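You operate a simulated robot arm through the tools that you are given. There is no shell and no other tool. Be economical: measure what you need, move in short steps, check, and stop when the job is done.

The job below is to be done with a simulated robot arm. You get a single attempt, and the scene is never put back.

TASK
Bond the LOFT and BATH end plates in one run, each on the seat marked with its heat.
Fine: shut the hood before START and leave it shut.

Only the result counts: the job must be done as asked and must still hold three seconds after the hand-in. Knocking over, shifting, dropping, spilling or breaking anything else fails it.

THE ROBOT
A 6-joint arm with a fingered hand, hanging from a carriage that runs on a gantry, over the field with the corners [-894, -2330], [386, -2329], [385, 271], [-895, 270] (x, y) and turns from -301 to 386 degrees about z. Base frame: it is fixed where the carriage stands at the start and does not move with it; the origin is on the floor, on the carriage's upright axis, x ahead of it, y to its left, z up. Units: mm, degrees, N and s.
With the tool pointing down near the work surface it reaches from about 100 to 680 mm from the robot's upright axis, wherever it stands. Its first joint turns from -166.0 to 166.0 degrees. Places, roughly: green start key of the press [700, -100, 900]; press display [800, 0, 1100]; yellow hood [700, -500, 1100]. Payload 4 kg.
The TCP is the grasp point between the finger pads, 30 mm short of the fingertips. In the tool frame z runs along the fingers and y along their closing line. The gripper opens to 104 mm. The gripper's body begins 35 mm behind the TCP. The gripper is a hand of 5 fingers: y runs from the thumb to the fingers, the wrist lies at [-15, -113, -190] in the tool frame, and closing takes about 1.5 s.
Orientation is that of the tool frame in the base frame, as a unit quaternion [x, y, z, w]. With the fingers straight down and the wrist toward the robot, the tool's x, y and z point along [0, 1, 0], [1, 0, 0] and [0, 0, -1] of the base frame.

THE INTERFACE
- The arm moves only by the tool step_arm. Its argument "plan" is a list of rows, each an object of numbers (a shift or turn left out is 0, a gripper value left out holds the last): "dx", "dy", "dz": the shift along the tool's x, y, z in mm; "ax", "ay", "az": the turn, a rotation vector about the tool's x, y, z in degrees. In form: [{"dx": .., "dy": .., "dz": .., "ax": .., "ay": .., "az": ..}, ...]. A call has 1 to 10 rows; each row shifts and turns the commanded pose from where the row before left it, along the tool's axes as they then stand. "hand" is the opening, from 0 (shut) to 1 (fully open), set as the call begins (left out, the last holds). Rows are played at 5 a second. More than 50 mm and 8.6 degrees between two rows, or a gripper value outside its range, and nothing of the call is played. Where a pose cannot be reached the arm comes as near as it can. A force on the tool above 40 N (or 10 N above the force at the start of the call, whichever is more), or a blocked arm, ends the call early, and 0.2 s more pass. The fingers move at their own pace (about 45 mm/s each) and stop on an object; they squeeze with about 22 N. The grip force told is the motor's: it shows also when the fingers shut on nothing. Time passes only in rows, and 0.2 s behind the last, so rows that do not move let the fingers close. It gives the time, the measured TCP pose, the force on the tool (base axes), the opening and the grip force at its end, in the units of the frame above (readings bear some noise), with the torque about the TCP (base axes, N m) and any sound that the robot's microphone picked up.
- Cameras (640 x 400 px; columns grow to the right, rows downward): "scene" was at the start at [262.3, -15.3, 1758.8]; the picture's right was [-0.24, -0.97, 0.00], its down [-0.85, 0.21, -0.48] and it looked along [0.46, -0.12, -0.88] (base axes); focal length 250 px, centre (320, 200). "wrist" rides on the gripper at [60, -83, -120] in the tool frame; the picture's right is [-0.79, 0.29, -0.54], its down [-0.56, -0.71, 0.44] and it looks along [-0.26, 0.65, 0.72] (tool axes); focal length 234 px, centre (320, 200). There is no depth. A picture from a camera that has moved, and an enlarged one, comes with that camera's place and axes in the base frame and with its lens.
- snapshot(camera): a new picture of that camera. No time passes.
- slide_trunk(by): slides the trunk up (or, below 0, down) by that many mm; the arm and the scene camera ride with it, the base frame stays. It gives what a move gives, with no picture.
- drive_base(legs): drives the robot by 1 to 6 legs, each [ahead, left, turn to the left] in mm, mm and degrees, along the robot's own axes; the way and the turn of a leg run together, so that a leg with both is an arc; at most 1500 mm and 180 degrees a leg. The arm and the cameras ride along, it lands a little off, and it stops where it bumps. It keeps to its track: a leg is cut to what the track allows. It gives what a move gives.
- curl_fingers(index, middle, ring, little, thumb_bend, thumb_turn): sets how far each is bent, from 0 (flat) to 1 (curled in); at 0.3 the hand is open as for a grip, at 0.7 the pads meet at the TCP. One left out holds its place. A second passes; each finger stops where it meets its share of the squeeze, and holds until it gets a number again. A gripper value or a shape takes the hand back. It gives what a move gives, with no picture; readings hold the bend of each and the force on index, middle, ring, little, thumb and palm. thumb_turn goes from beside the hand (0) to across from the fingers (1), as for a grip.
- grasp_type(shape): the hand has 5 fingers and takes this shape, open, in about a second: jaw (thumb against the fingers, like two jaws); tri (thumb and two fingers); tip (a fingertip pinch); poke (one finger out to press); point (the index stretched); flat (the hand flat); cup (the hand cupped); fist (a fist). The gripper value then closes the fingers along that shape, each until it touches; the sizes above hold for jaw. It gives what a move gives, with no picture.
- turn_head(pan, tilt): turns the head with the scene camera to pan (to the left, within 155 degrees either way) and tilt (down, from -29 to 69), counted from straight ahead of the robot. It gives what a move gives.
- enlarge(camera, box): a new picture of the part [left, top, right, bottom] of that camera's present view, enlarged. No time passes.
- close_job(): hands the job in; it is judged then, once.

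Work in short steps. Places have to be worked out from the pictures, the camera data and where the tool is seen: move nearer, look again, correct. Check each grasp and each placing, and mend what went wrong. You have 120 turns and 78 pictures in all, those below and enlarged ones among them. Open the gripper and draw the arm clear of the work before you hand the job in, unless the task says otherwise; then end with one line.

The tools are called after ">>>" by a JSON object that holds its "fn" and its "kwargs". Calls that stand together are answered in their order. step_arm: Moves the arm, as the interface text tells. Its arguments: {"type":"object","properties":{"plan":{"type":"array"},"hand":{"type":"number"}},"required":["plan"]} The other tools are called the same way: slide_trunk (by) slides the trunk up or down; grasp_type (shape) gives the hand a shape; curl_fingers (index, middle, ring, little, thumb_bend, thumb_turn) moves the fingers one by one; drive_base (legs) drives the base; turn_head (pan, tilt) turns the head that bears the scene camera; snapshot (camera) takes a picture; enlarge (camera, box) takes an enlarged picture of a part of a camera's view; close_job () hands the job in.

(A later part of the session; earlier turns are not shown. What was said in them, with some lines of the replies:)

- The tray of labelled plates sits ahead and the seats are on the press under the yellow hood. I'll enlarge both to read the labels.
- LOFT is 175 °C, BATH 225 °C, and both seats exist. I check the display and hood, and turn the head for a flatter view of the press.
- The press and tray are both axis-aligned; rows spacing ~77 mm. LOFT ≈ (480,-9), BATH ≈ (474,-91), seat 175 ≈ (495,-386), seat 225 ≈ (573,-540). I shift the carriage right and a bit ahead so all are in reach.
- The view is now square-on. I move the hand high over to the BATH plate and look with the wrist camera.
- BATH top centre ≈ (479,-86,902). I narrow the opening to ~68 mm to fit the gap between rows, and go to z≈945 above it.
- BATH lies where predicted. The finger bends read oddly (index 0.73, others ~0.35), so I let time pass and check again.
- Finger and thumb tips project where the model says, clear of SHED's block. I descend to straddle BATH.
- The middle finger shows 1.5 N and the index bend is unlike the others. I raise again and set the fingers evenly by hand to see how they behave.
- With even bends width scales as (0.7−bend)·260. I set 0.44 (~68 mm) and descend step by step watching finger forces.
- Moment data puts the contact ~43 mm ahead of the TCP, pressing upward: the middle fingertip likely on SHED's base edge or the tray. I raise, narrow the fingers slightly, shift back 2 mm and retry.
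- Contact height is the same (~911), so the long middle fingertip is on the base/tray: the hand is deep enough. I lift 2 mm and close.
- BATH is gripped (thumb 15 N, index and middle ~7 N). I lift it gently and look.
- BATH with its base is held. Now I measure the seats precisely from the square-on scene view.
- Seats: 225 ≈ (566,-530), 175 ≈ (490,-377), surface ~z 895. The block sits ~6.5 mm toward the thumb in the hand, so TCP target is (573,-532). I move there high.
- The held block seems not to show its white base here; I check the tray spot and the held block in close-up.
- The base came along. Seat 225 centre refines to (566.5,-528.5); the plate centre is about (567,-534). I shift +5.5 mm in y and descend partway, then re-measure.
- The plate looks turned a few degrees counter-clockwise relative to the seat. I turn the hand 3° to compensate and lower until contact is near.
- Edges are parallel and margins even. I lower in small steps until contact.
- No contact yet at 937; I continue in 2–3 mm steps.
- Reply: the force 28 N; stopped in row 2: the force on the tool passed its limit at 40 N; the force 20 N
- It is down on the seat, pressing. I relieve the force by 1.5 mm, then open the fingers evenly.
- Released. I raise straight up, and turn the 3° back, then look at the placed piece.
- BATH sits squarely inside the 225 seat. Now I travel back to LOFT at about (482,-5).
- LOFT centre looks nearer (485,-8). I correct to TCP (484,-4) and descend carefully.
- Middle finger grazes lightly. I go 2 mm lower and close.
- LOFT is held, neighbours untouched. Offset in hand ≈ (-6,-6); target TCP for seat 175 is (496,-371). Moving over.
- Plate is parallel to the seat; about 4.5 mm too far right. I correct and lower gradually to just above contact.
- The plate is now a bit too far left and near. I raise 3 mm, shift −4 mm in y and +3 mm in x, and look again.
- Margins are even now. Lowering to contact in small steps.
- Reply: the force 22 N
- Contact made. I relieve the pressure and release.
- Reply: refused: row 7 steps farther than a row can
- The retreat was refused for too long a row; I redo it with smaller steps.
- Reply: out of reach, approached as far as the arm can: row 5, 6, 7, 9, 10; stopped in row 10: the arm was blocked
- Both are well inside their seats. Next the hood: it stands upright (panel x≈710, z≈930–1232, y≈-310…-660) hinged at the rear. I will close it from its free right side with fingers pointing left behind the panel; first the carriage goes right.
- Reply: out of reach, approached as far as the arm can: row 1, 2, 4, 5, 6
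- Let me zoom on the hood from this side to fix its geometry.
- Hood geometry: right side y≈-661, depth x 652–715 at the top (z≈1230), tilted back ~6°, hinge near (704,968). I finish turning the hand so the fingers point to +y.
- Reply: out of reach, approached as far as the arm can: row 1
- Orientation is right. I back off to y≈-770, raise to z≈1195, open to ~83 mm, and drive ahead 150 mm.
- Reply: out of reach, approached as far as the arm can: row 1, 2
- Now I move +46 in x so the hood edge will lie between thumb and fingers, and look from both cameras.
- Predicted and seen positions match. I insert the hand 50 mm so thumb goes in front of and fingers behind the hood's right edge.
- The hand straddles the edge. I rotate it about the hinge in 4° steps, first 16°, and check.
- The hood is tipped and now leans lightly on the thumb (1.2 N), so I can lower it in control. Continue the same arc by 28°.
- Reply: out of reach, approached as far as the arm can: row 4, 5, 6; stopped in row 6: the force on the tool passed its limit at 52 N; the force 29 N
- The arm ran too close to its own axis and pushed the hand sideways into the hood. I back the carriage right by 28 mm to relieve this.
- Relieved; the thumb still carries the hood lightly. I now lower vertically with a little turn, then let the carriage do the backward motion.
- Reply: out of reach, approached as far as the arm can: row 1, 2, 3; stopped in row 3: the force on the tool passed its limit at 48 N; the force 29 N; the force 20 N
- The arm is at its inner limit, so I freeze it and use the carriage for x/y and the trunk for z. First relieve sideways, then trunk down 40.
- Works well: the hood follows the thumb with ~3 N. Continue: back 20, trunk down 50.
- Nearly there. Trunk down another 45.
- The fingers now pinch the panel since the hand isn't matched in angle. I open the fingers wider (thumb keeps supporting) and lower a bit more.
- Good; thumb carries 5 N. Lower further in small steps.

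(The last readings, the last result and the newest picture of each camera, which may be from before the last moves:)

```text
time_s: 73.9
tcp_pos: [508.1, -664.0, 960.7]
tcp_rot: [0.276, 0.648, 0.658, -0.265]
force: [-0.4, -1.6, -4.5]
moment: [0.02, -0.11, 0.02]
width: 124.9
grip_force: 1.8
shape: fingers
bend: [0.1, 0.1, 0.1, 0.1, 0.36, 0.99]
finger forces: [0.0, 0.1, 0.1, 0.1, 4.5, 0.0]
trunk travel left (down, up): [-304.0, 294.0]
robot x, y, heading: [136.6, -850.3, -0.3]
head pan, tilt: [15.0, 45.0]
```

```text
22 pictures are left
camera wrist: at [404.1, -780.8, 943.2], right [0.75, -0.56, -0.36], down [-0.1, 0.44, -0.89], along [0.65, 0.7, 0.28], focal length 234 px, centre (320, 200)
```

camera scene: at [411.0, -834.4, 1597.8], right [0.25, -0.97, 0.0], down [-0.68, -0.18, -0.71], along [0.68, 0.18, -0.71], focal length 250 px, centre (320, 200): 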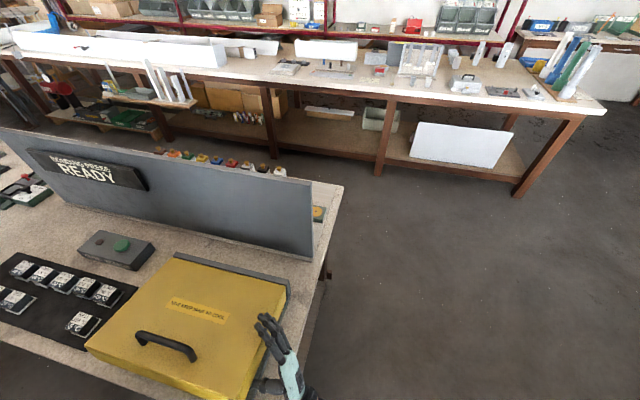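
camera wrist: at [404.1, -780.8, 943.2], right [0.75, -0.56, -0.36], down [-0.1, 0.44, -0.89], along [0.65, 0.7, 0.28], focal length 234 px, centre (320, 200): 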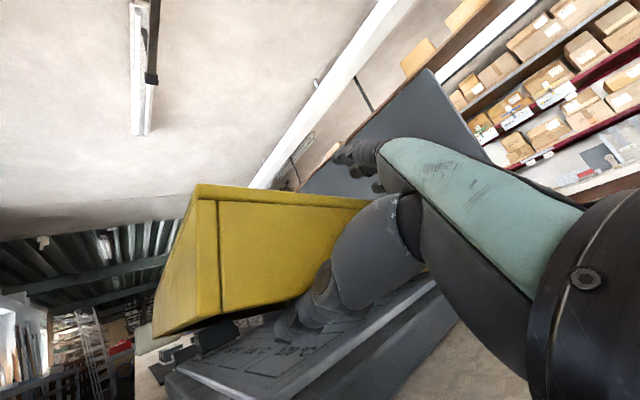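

The thumb is close to the bed. Lower 8 mm more, then pull the hand out sideways so the hood settles the last few degrees.

>>> {"fn": "slide_trunk", "kwargs": {"by": -8}}

>>> {"fn": "drive_base", "kwargs": {"legs": [[0, -110, 0]]}}

>>> {"fn": "snapshot", "kwargs": {"camera": "scene"}}

```text
time_s: 74.4
tcp_pos: [507.1, -662.7, 954.6]
tcp_rot: [0.276, 0.648, 0.659, -0.265]
force: [-0.3, -0.4, -3.8]
moment: [-0.01, -0.14, -0.01]
width: 124.1
grip_force: 2.2
shape: fingers
bend: [0.1, 0.1, 0.1, 0.1, 0.36, 0.99]
finger forces: [0.0, 0.1, 0.0, 0.0, 4.1, 0.1]
trunk travel left (down, up): [-296.0, 302.0]
robot x, y, heading: [133.5, -855.8, -0.3]
head pan, tilt: [15.0, 45.0]
```

```text
time_s: 75.6
tcp_pos: [506.6, -773.6, 954.7]
tcp_rot: [0.277, 0.648, 0.658, -0.264]
force: [0.2, 0.1, 1.1]
moment: [0.01, 0.02, -0.02]
width: 121.6
grip_force: 0.0
shape: fingers
bend: [0.1, 0.1, 0.1, 0.1, 0.38, 0.98]
finger forces: [0.1, 0.0, 0.0, 0.0, 0.1, 0.0]
trunk travel left (down, up): [-296.0, 302.0]
robot x, y, heading: [137.1, -968.8, -0.2]
head pan, tilt: [15.0, 45.0]
```

```text
21 pictures are left
camera scene: at [410.8, -945.1, 1589.9], right [0.25, -0.97, 0.0], down [-0.68, -0.18, -0.71], along [0.68, 0.18, -0.71], focal length 250 px, centre (320, 200)
```

scene: 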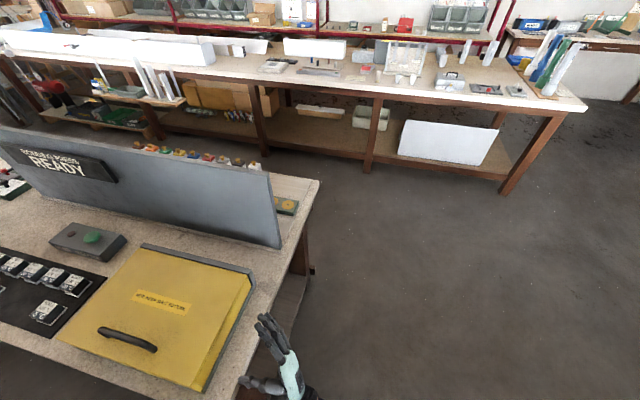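

The hood seems shut; I check in close-up.

>>> {"fn": "enlarge", "kwargs": {"camera": "scene", "box": [40, 230, 280, 400]}}

>>> {"fn": "enlarge", "kwargs": {"camera": "wrist", "box": [0, 100, 400, 400]}}

```text
2.35 times, centred on (160, 315) of scene
camera zoom: at [410.8, -945.1, 1589.9], right [0.25, -0.97, 0.0], down [-0.68, -0.18, -0.71], along [0.68, 0.18, -0.71], focal length 588 px, centre (696, -71)
```

zoom: 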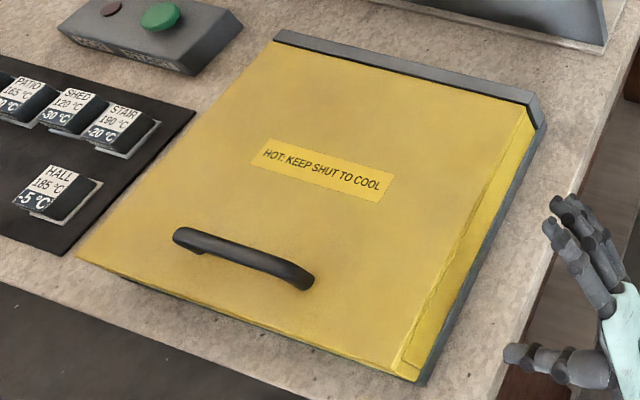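

```text
1.33 times, centred on (200, 250) of wrist
camera zoom: at [404.0, -891.3, 935.4], right [0.75, -0.56, -0.36], down [-0.1, 0.45, -0.89], along [0.65, 0.7, 0.28], focal length 312 px, centre (480, 133)
```

zoom: 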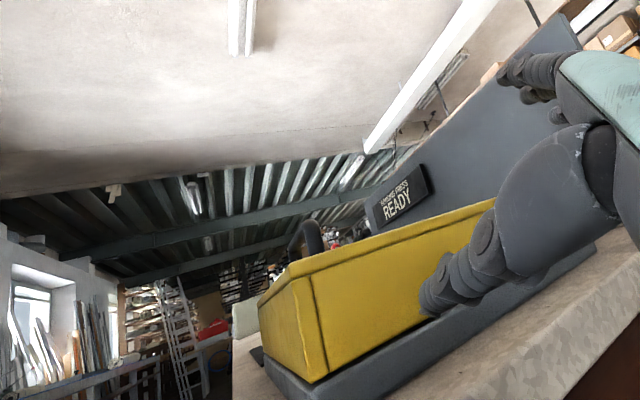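

Hood is flush on its frame. Next, START: I raise the trunk back, drive back and left in front of the tray, keeping the hand high.

>>> {"fn": "slide_trunk", "kwargs": {"by": 190}}

>>> {"fn": "drive_base", "kwargs": {"legs": [[-150, 0, 0], [0, 860, 0]]}}

>>> {"fn": "step_arm", "kwargs": {"plan": [{"dx": -28, "dy": -14}, {"dx": -28, "dy": -14}, {"dx": -28, "dy": -14}, {"dx": -28, "dy": -14}]}}

```text
time_s: 77.7
tcp_pos: [507.3, -773.3, 1142.5]
tcp_rot: [0.276, 0.648, 0.659, -0.265]
force: [0.6, 0.7, 0.9]
moment: [0.0, 0.01, 0.02]
width: 121.7
grip_force: 0.0
shape: fingers
bend: [0.1, 0.1, 0.1, 0.1, 0.38, 0.98]
finger forces: [0.0, 0.0, 0.0, 0.1, 0.0, 0.0]
trunk travel left (down, up): [-486.0, 112.0]
robot x, y, heading: [133.9, -965.0, -0.3]
head pan, tilt: [15.0, 45.0]
```

```text
time_s: 83.2
tcp_pos: [360.8, 82.3, 1143.1]
tcp_rot: [0.277, 0.648, 0.658, -0.265]
force: [0.0, -0.8, 0.1]
moment: [0.02, 0.01, -0.02]
width: 121.7
grip_force: 0.1
shape: fingers
bend: [0.1, 0.1, 0.1, 0.1, 0.38, 0.98]
finger forces: [0.0, 0.0, 0.1, 0.0, 0.0, 0.0]
trunk travel left (down, up): [-486.0, 112.0]
robot x, y, heading: [-15.6, -110.1, -0.0]
head pan, tilt: [15.0, 45.0]
```

```text
time_s: 84.2
tcp_pos: [384.7, 130.6, 1102.3]
tcp_rot: [0.279, 0.648, 0.657, -0.265]
force: [0.1, 0.4, -0.4]
moment: [-0.02, -0.02, 0.02]
width: 121.9
grip_force: 0.1
shape: fingers
bend: [0.1, 0.1, 0.1, 0.1, 0.38, 0.98]
finger forces: [0.0, 0.0, 0.0, 0.1, 0.0, 0.0]
out of reach, approached as far as the arm can: row 1, 2, 3, 4
trunk travel left (down, up): [-486.0, 112.0]
robot x, y, heading: [-8.0, -111.8, -0.1]
head pan, tilt: [15.0, 45.0]
```

Now I turn the hand back to pointing down.

>>> {"fn": "step_arm", "kwargs": {"plan": [{"ax": 3.01, "ay": -7.07, "az": 2.84}, {"ax": 3.01, "ay": -7.07, "az": 2.84}, {"ax": 3.01, "ay": -7.07, "az": 2.84}, {"ax": 3.01, "ay": -7.07, "az": 2.84}, {"ax": 3.01, "ay": -7.07, "az": 2.84}, {"ax": 3.01, "ay": -7.07, "az": 2.84}, {"ax": 3.01, "ay": -7.07, "az": 2.84}, {"ax": 3.01, "ay": -7.07, "az": 2.84}, {"ax": 3.01, "ay": -7.07, "az": 2.84}, {"ax": 3.01, "ay": -7.07, "az": 2.84}]}}

>>> {"fn": "step_arm", "kwargs": {"plan": [{"ax": 3.01, "ay": -7.07, "az": 2.84}, {"ax": 3.01, "ay": -7.07, "az": 2.84}, {}]}}

>>> {"fn": "grasp_type", "kwargs": {"shape": "poke"}}

>>> {"fn": "turn_head", "kwargs": {"pan": 0, "tilt": 55}}

>>> {"fn": "snapshot", "kwargs": {"camera": "scene"}}

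```text
time_s: 86.4
tcp_pos: [385.4, 136.9, 1104.1]
tcp_rot: [0.65, 0.749, 0.122, -0.045]
force: [-0.3, -8.1, -2.1]
moment: [0.55, 0.0, 0.02]
width: 121.3
grip_force: 0.0
shape: fingers
bend: [0.1, 0.1, 0.1, 0.1, 0.38, 0.98]
finger forces: [0.0, 0.1, 0.0, 0.1, 0.0, 0.0]
trunk travel left (down, up): [-486.0, 112.0]
robot x, y, heading: [-15.2, -110.5, -0.3]
head pan, tilt: [15.0, 45.0]
```

```text
time_s: 87.2
tcp_pos: [408.7, 129.0, 1058.3]
tcp_rot: [0.706, 0.709, 0.002, -0.001]
force: [0.8, -0.2, 0.1]
moment: [-0.01, -0.01, 0.04]
width: 121.8
grip_force: 0.1
shape: fingers
bend: [0.1, 0.1, 0.1, 0.1, 0.38, 0.98]
finger forces: [0.0, 0.0, 0.0, 0.0, 0.0, 0.1]
out of reach, approached as far as the arm can: row 1, 2
trunk travel left (down, up): [-486.0, 112.0]
robot x, y, heading: [-15.2, -106.3, -0.2]
head pan, tilt: [15.0, 45.0]
```

```text
time_s: 88.1
tcp_pos: [408.7, 128.1, 1059.2]
tcp_rot: [0.706, 0.708, 0.002, -0.001]
force: [-0.3, 1.3, 0.0]
moment: [0.01, 0.02, -0.01]
width: 0.1
grip_force: 0.0
shape: poke
bend: [0.7, 0.7, 0.99, 0.99, 1.0, 1.0]
finger forces: [0.1, 0.0, 0.1, 0.0, 0.2, 0.0]
trunk travel left (down, up): [-486.0, 112.0]
robot x, y, heading: [-14.4, -111.5, -0.4]
head pan, tilt: [15.0, 45.0]
```

```text
time_s: 88.9
tcp_pos: [407.8, 128.8, 1058.2]
tcp_rot: [0.706, 0.708, 0.003, 0.0]
force: [0.4, -0.1, -0.7]
moment: [-0.02, 0.02, -0.02]
width: 0.0
grip_force: 0.0
shape: poke
bend: [0.7, 0.7, 0.99, 0.99, 1.0, 1.0]
finger forces: [0.0, 0.1, 0.0, 0.0, 0.1, 0.0]
trunk travel left (down, up): [-486.0, 112.0]
robot x, y, heading: [-12.6, -110.1, -0.0]
head pan, tilt: [0.0, 55.0]
```

```text
18 pictures are left
camera scene: at [258.2, -109.3, 1766.6], right [0.0, -1.0, 0.0], down [-0.82, 0.0, -0.57], along [0.57, 0.0, -0.82], focal length 250 px, centre (320, 200)
```

scene: 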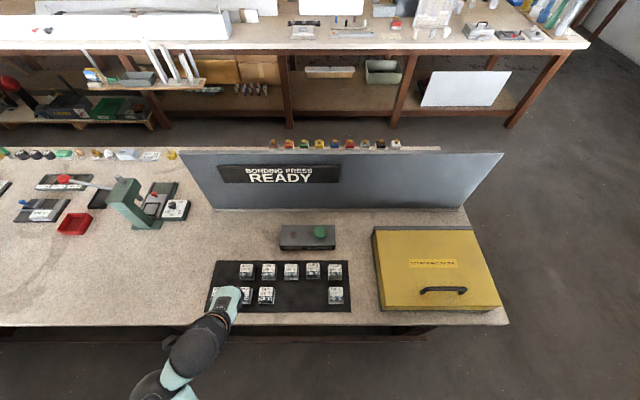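

READY is displayed, hood shut. The key centre computes to ≈ (705,-105), top z≈916. I drive ahead 150 and bring the poking finger above it.

>>> {"fn": "drive_base", "kwargs": {"legs": [[150, 0, 0]]}}

>>> {"fn": "step_arm", "kwargs": {"plan": [{"dx": -40, "dy": 20, "dz": 15}, {"dx": -40, "dy": 25, "dz": 15}, {"dx": -40, "dy": 25, "dz": 10}, {"dx": -40, "dy": 25}, {"dx": -40, "dy": 25}, {"dx": -33, "dy": 27}, {}]}}

>>> {"fn": "snapshot", "kwargs": {"camera": "wrist"}}

>>> {"fn": "enlarge", "kwargs": {"camera": "scene", "box": [240, 200, 400, 300]}}

```text
time_s: 90.3
tcp_pos: [555.2, 127.3, 1058.0]
tcp_rot: [0.705, 0.709, 0.002, 0.0]
force: [0.7, -0.3, 0.3]
moment: [-0.01, 0.0, -0.02]
width: 0.0
grip_force: 0.0
shape: poke
bend: [0.7, 0.7, 0.99, 0.99, 1.0, 1.0]
finger forces: [0.0, 0.1, 0.0, 0.1, 0.0, 0.1]
trunk travel left (down, up): [-486.0, 112.0]
robot x, y, heading: [136.1, -110.8, -0.3]
head pan, tilt: [0.0, 55.0]
```

```text
time_s: 91.9
tcp_pos: [705.1, -104.2, 1018.2]
tcp_rot: [0.706, 0.708, 0.003, 0.0]
force: [0.7, -0.5, 0.0]
moment: [-0.02, 0.04, 0.02]
width: 0.1
grip_force: 0.0
shape: poke
bend: [0.7, 0.7, 0.99, 0.99, 1.0, 1.0]
finger forces: [0.0, 0.0, 0.0, 0.0, 0.1, 0.1]
trunk travel left (down, up): [-486.0, 112.0]
robot x, y, heading: [136.5, -109.5, -0.0]
head pan, tilt: [0.0, 55.0]
```

```text
17 pictures are left
camera wrist: at [620.4, -45.3, 1136.5], right [0.29, -0.79, 0.54], down [-0.7, -0.56, -0.44], along [0.65, -0.25, -0.72], focal length 234 px, centre (320, 200)
```

wrist: 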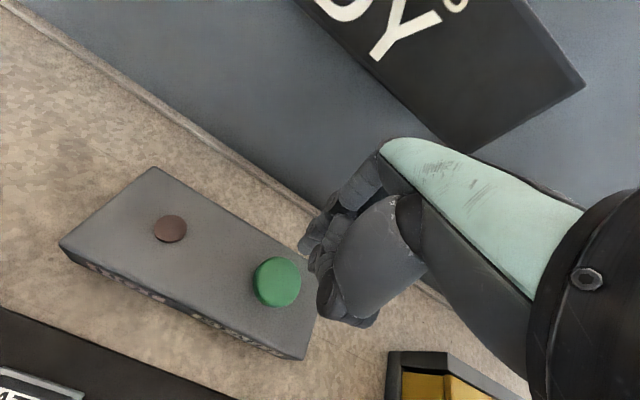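

```text
4.00 times, centred on (320, 250) of scene
camera zoom: at [406.7, -109.7, 1766.5], right [0.0, -1.0, 0.0], down [-0.82, 0.0, -0.57], along [0.57, 0.0, -0.82], focal length 1000 px, centre (320, 0)
```

zoom: 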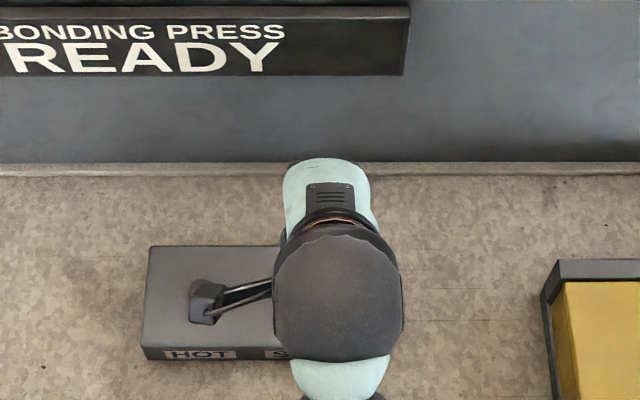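

The key is seen under the finger, best estimate (703,-110). I adjust and descend to just above.

>>> {"fn": "step_arm", "kwargs": {"plan": [{"dx": -6, "dy": -2}, {"dz": 25}, {"dz": 22}, {}]}}

>>> {"fn": "snapshot", "kwargs": {"camera": "wrist"}}

```text
time_s: 92.9
tcp_pos: [702.2, -109.5, 971.2]
tcp_rot: [0.705, 0.709, 0.001, 0.0]
force: [-0.6, 0.3, -0.4]
moment: [-0.02, 0.04, -0.01]
width: 0.0
grip_force: 0.0
shape: poke
bend: [0.7, 0.7, 0.99, 0.99, 1.0, 1.0]
finger forces: [0.0, 0.1, 0.0, 0.0, 0.1, 0.1]
trunk travel left (down, up): [-486.0, 112.0]
robot x, y, heading: [133.8, -109.9, -0.1]
head pan, tilt: [0.0, 55.0]
```

```text
15 pictures are left
camera wrist: at [618.4, -50.5, 1090.1], right [0.29, -0.79, 0.54], down [-0.7, -0.56, -0.44], along [0.65, -0.25, -0.72], focal length 234 px, centre (320, 200)
```

wrist: 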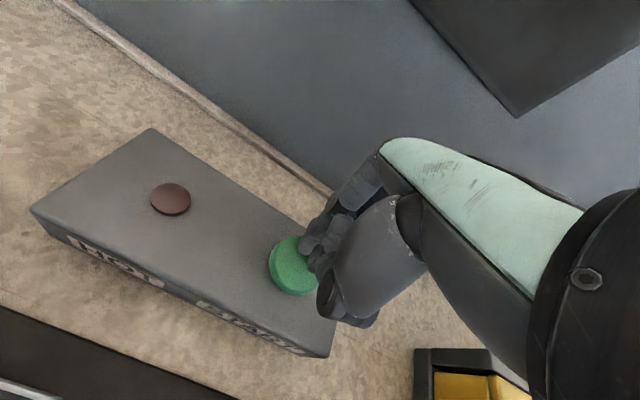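

Aligned. Small steps down to press the key.

>>> {"fn": "step_arm", "kwargs": {"plan": [{"dz": 8}, {"dz": 6}, {"dz": 4}, {}]}}

>>> {"fn": "step_arm", "kwargs": {"plan": [{"dz": 3}, {"dz": 3}, {}]}}

```text
time_s: 93.8
tcp_pos: [710.1, -110.3, 960.4]
tcp_rot: [0.706, 0.709, 0.01, 0.007]
force: [1.4, -0.5, 17.6]
moment: [-0.12, 0.0, 0.03]
width: 0.0
grip_force: 0.0
shape: poke
bend: [0.7, 0.7, 0.99, 0.99, 1.0, 1.0]
finger forces: [0.0, 16.8, 0.0, 0.1, 0.0, 0.0]
trunk travel left (down, up): [-486.0, 112.0]
robot x, y, heading: [134.9, -109.0, -0.3]
head pan, tilt: [0.0, 55.0]
heard: click
stopped in row 4: the force on the tool passed its limit at 41 N (the readings are from after the stop); the commanded pose is now the measured one
```

```text
time_s: 94.6
tcp_pos: [713.3, -110.6, 957.6]
tcp_rot: [0.706, 0.709, 0.011, 0.008]
force: [7.0, 0.1, 32.9]
moment: [-0.16, -0.04, 0.04]
width: 0.0
grip_force: 0.0
shape: poke
bend: [0.7, 0.7, 0.99, 0.99, 1.0, 1.0]
finger forces: [0.8, 32.6, 0.0, 0.0, 0.0, 0.0]
trunk travel left (down, up): [-486.0, 112.0]
robot x, y, heading: [134.7, -108.9, -0.2]
head pan, tilt: [0.0, 55.0]
```

A click was heard: the key was pressed. I lift off and look at the display.

>>> {"fn": "step_arm", "kwargs": {"plan": [{"dz": -10}, {"dz": -25}, {"dz": -25}, {"dy": -45}, {"dy": -45}, {"dy": -45}, {"dy": -45}, {"dy": -40}]}}

>>> {"fn": "snapshot", "kwargs": {"camera": "scene"}}

```text
time_s: 96.4
tcp_pos: [485.0, -110.9, 1007.1]
tcp_rot: [0.705, 0.709, 0.006, 0.004]
force: [0.9, 1.0, 0.4]
moment: [0.03, 0.04, 0.03]
width: 0.4
grip_force: 0.1
shape: poke
bend: [0.7, 0.7, 0.99, 0.99, 1.0, 1.0]
finger forces: [0.0, 0.0, 0.1, 0.0, 0.0, 0.0]
trunk travel left (down, up): [-486.0, 112.0]
robot x, y, heading: [134.6, -107.0, 0.2]
head pan, tilt: [0.0, 55.0]
```

```text
14 pictures are left
camera scene: at [406.6, -109.7, 1766.6], right [0.0, -1.0, 0.0], down [-0.82, 0.0, -0.57], along [0.57, 0.0, -0.82], focal length 250 px, centre (320, 200)
```

scene: 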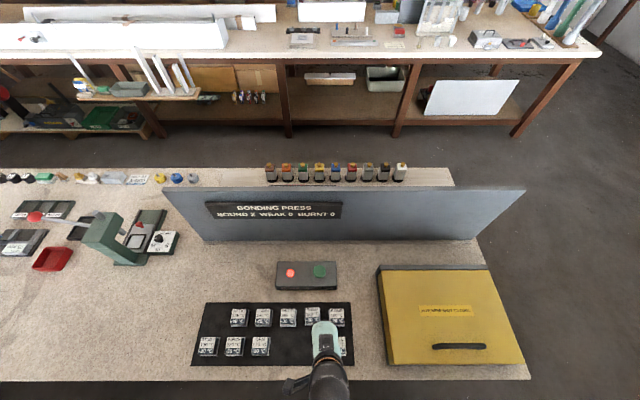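

Display reads "BOUND 2 WEAK 0 BURNT 0". Hood stays shut. I raise a little, open the hand and draw the arm back clear of the bench.

>>> {"fn": "step_arm", "kwargs": {"plan": [{"dz": -25}, {}]}}

>>> {"fn": "drive_base", "kwargs": {"legs": [[-300, 0, 0]]}}

>>> {"fn": "grasp_type", "kwargs": {"shape": "jaw"}}

>>> {"fn": "snapshot", "kwargs": {"camera": "scene"}}

```text
time_s: 97.0
tcp_pos: [483.4, -110.2, 1033.4]
tcp_rot: [0.705, 0.709, 0.006, 0.004]
force: [-0.5, 0.0, -0.3]
moment: [-0.01, 0.02, 0.01]
width: 0.0
grip_force: 0.1
shape: poke
bend: [0.7, 0.7, 0.99, 0.99, 1.0, 1.0]
finger forces: [0.0, 0.0, 0.0, 0.1, 0.0, 0.1]
trunk travel left (down, up): [-486.0, 112.0]
robot x, y, heading: [137.0, -111.6, -0.2]
head pan, tilt: [0.0, 55.0]
```

```text
time_s: 99.1
tcp_pos: [184.4, -110.6, 1032.7]
tcp_rot: [0.708, 0.707, 0.006, 0.003]
force: [1.0, 0.4, 0.0]
moment: [-0.04, 0.01, 0.01]
width: 0.2
grip_force: 0.0
shape: poke
bend: [0.7, 0.7, 0.99, 0.99, 1.0, 1.0]
finger forces: [0.1, 0.1, 0.0, 0.0, 0.0, 0.0]
trunk travel left (down, up): [-486.0, 112.0]
robot x, y, heading: [-162.4, -106.9, -0.5]
head pan, tilt: [0.0, 55.0]
```

```text
time_s: 100.0
tcp_pos: [185.2, -111.2, 1033.3]
tcp_rot: [0.707, 0.707, 0.006, 0.003]
force: [0.9, 0.9, -0.3]
moment: [0.02, 0.0, 0.03]
width: 104.1
grip_force: 0.0
shape: jaw
bend: [0.3, 0.3, 0.3, 0.3, 0.3, 0.97]
finger forces: [0.1, 0.1, 0.0, 0.0, 0.0, 0.1]
trunk travel left (down, up): [-486.0, 112.0]
robot x, y, heading: [-165.1, -111.4, -0.3]
head pan, tilt: [0.0, 55.0]
```

```text
13 pictures are left
camera scene: at [107.4, -109.4, 1766.5], right [-0.01, -1.0, 0.0], down [-0.82, 0.01, -0.57], along [0.57, 0.0, -0.82], focal length 250 px, centre (320, 200)
```

scene: 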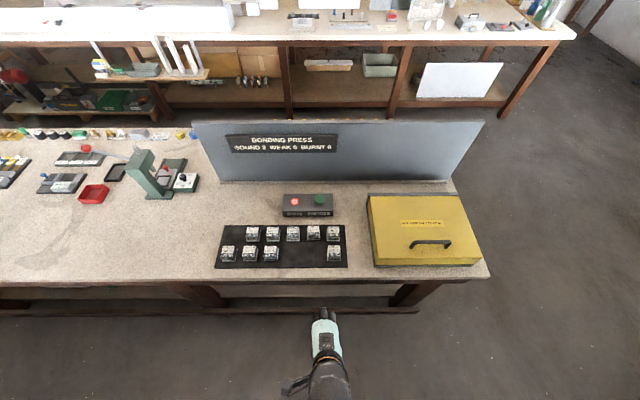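

Everything is at rest, the hood is shut, the display shows 2 good bonds, and the arm is clear. I hand the job in.

>>> {"fn": "close_job", "kwargs": {}}

```text
The job is handed in.
```

The LOFT plate (175 °C seat) and the BATH plate (225 °C seat) were bonded in one run with the hood shut before START. The display showed 2 good bonds with none weak or burnt, the hood is still shut, and the SHED plate on the tray was nudged about 4 mm while I gripped BATH; I left it there.
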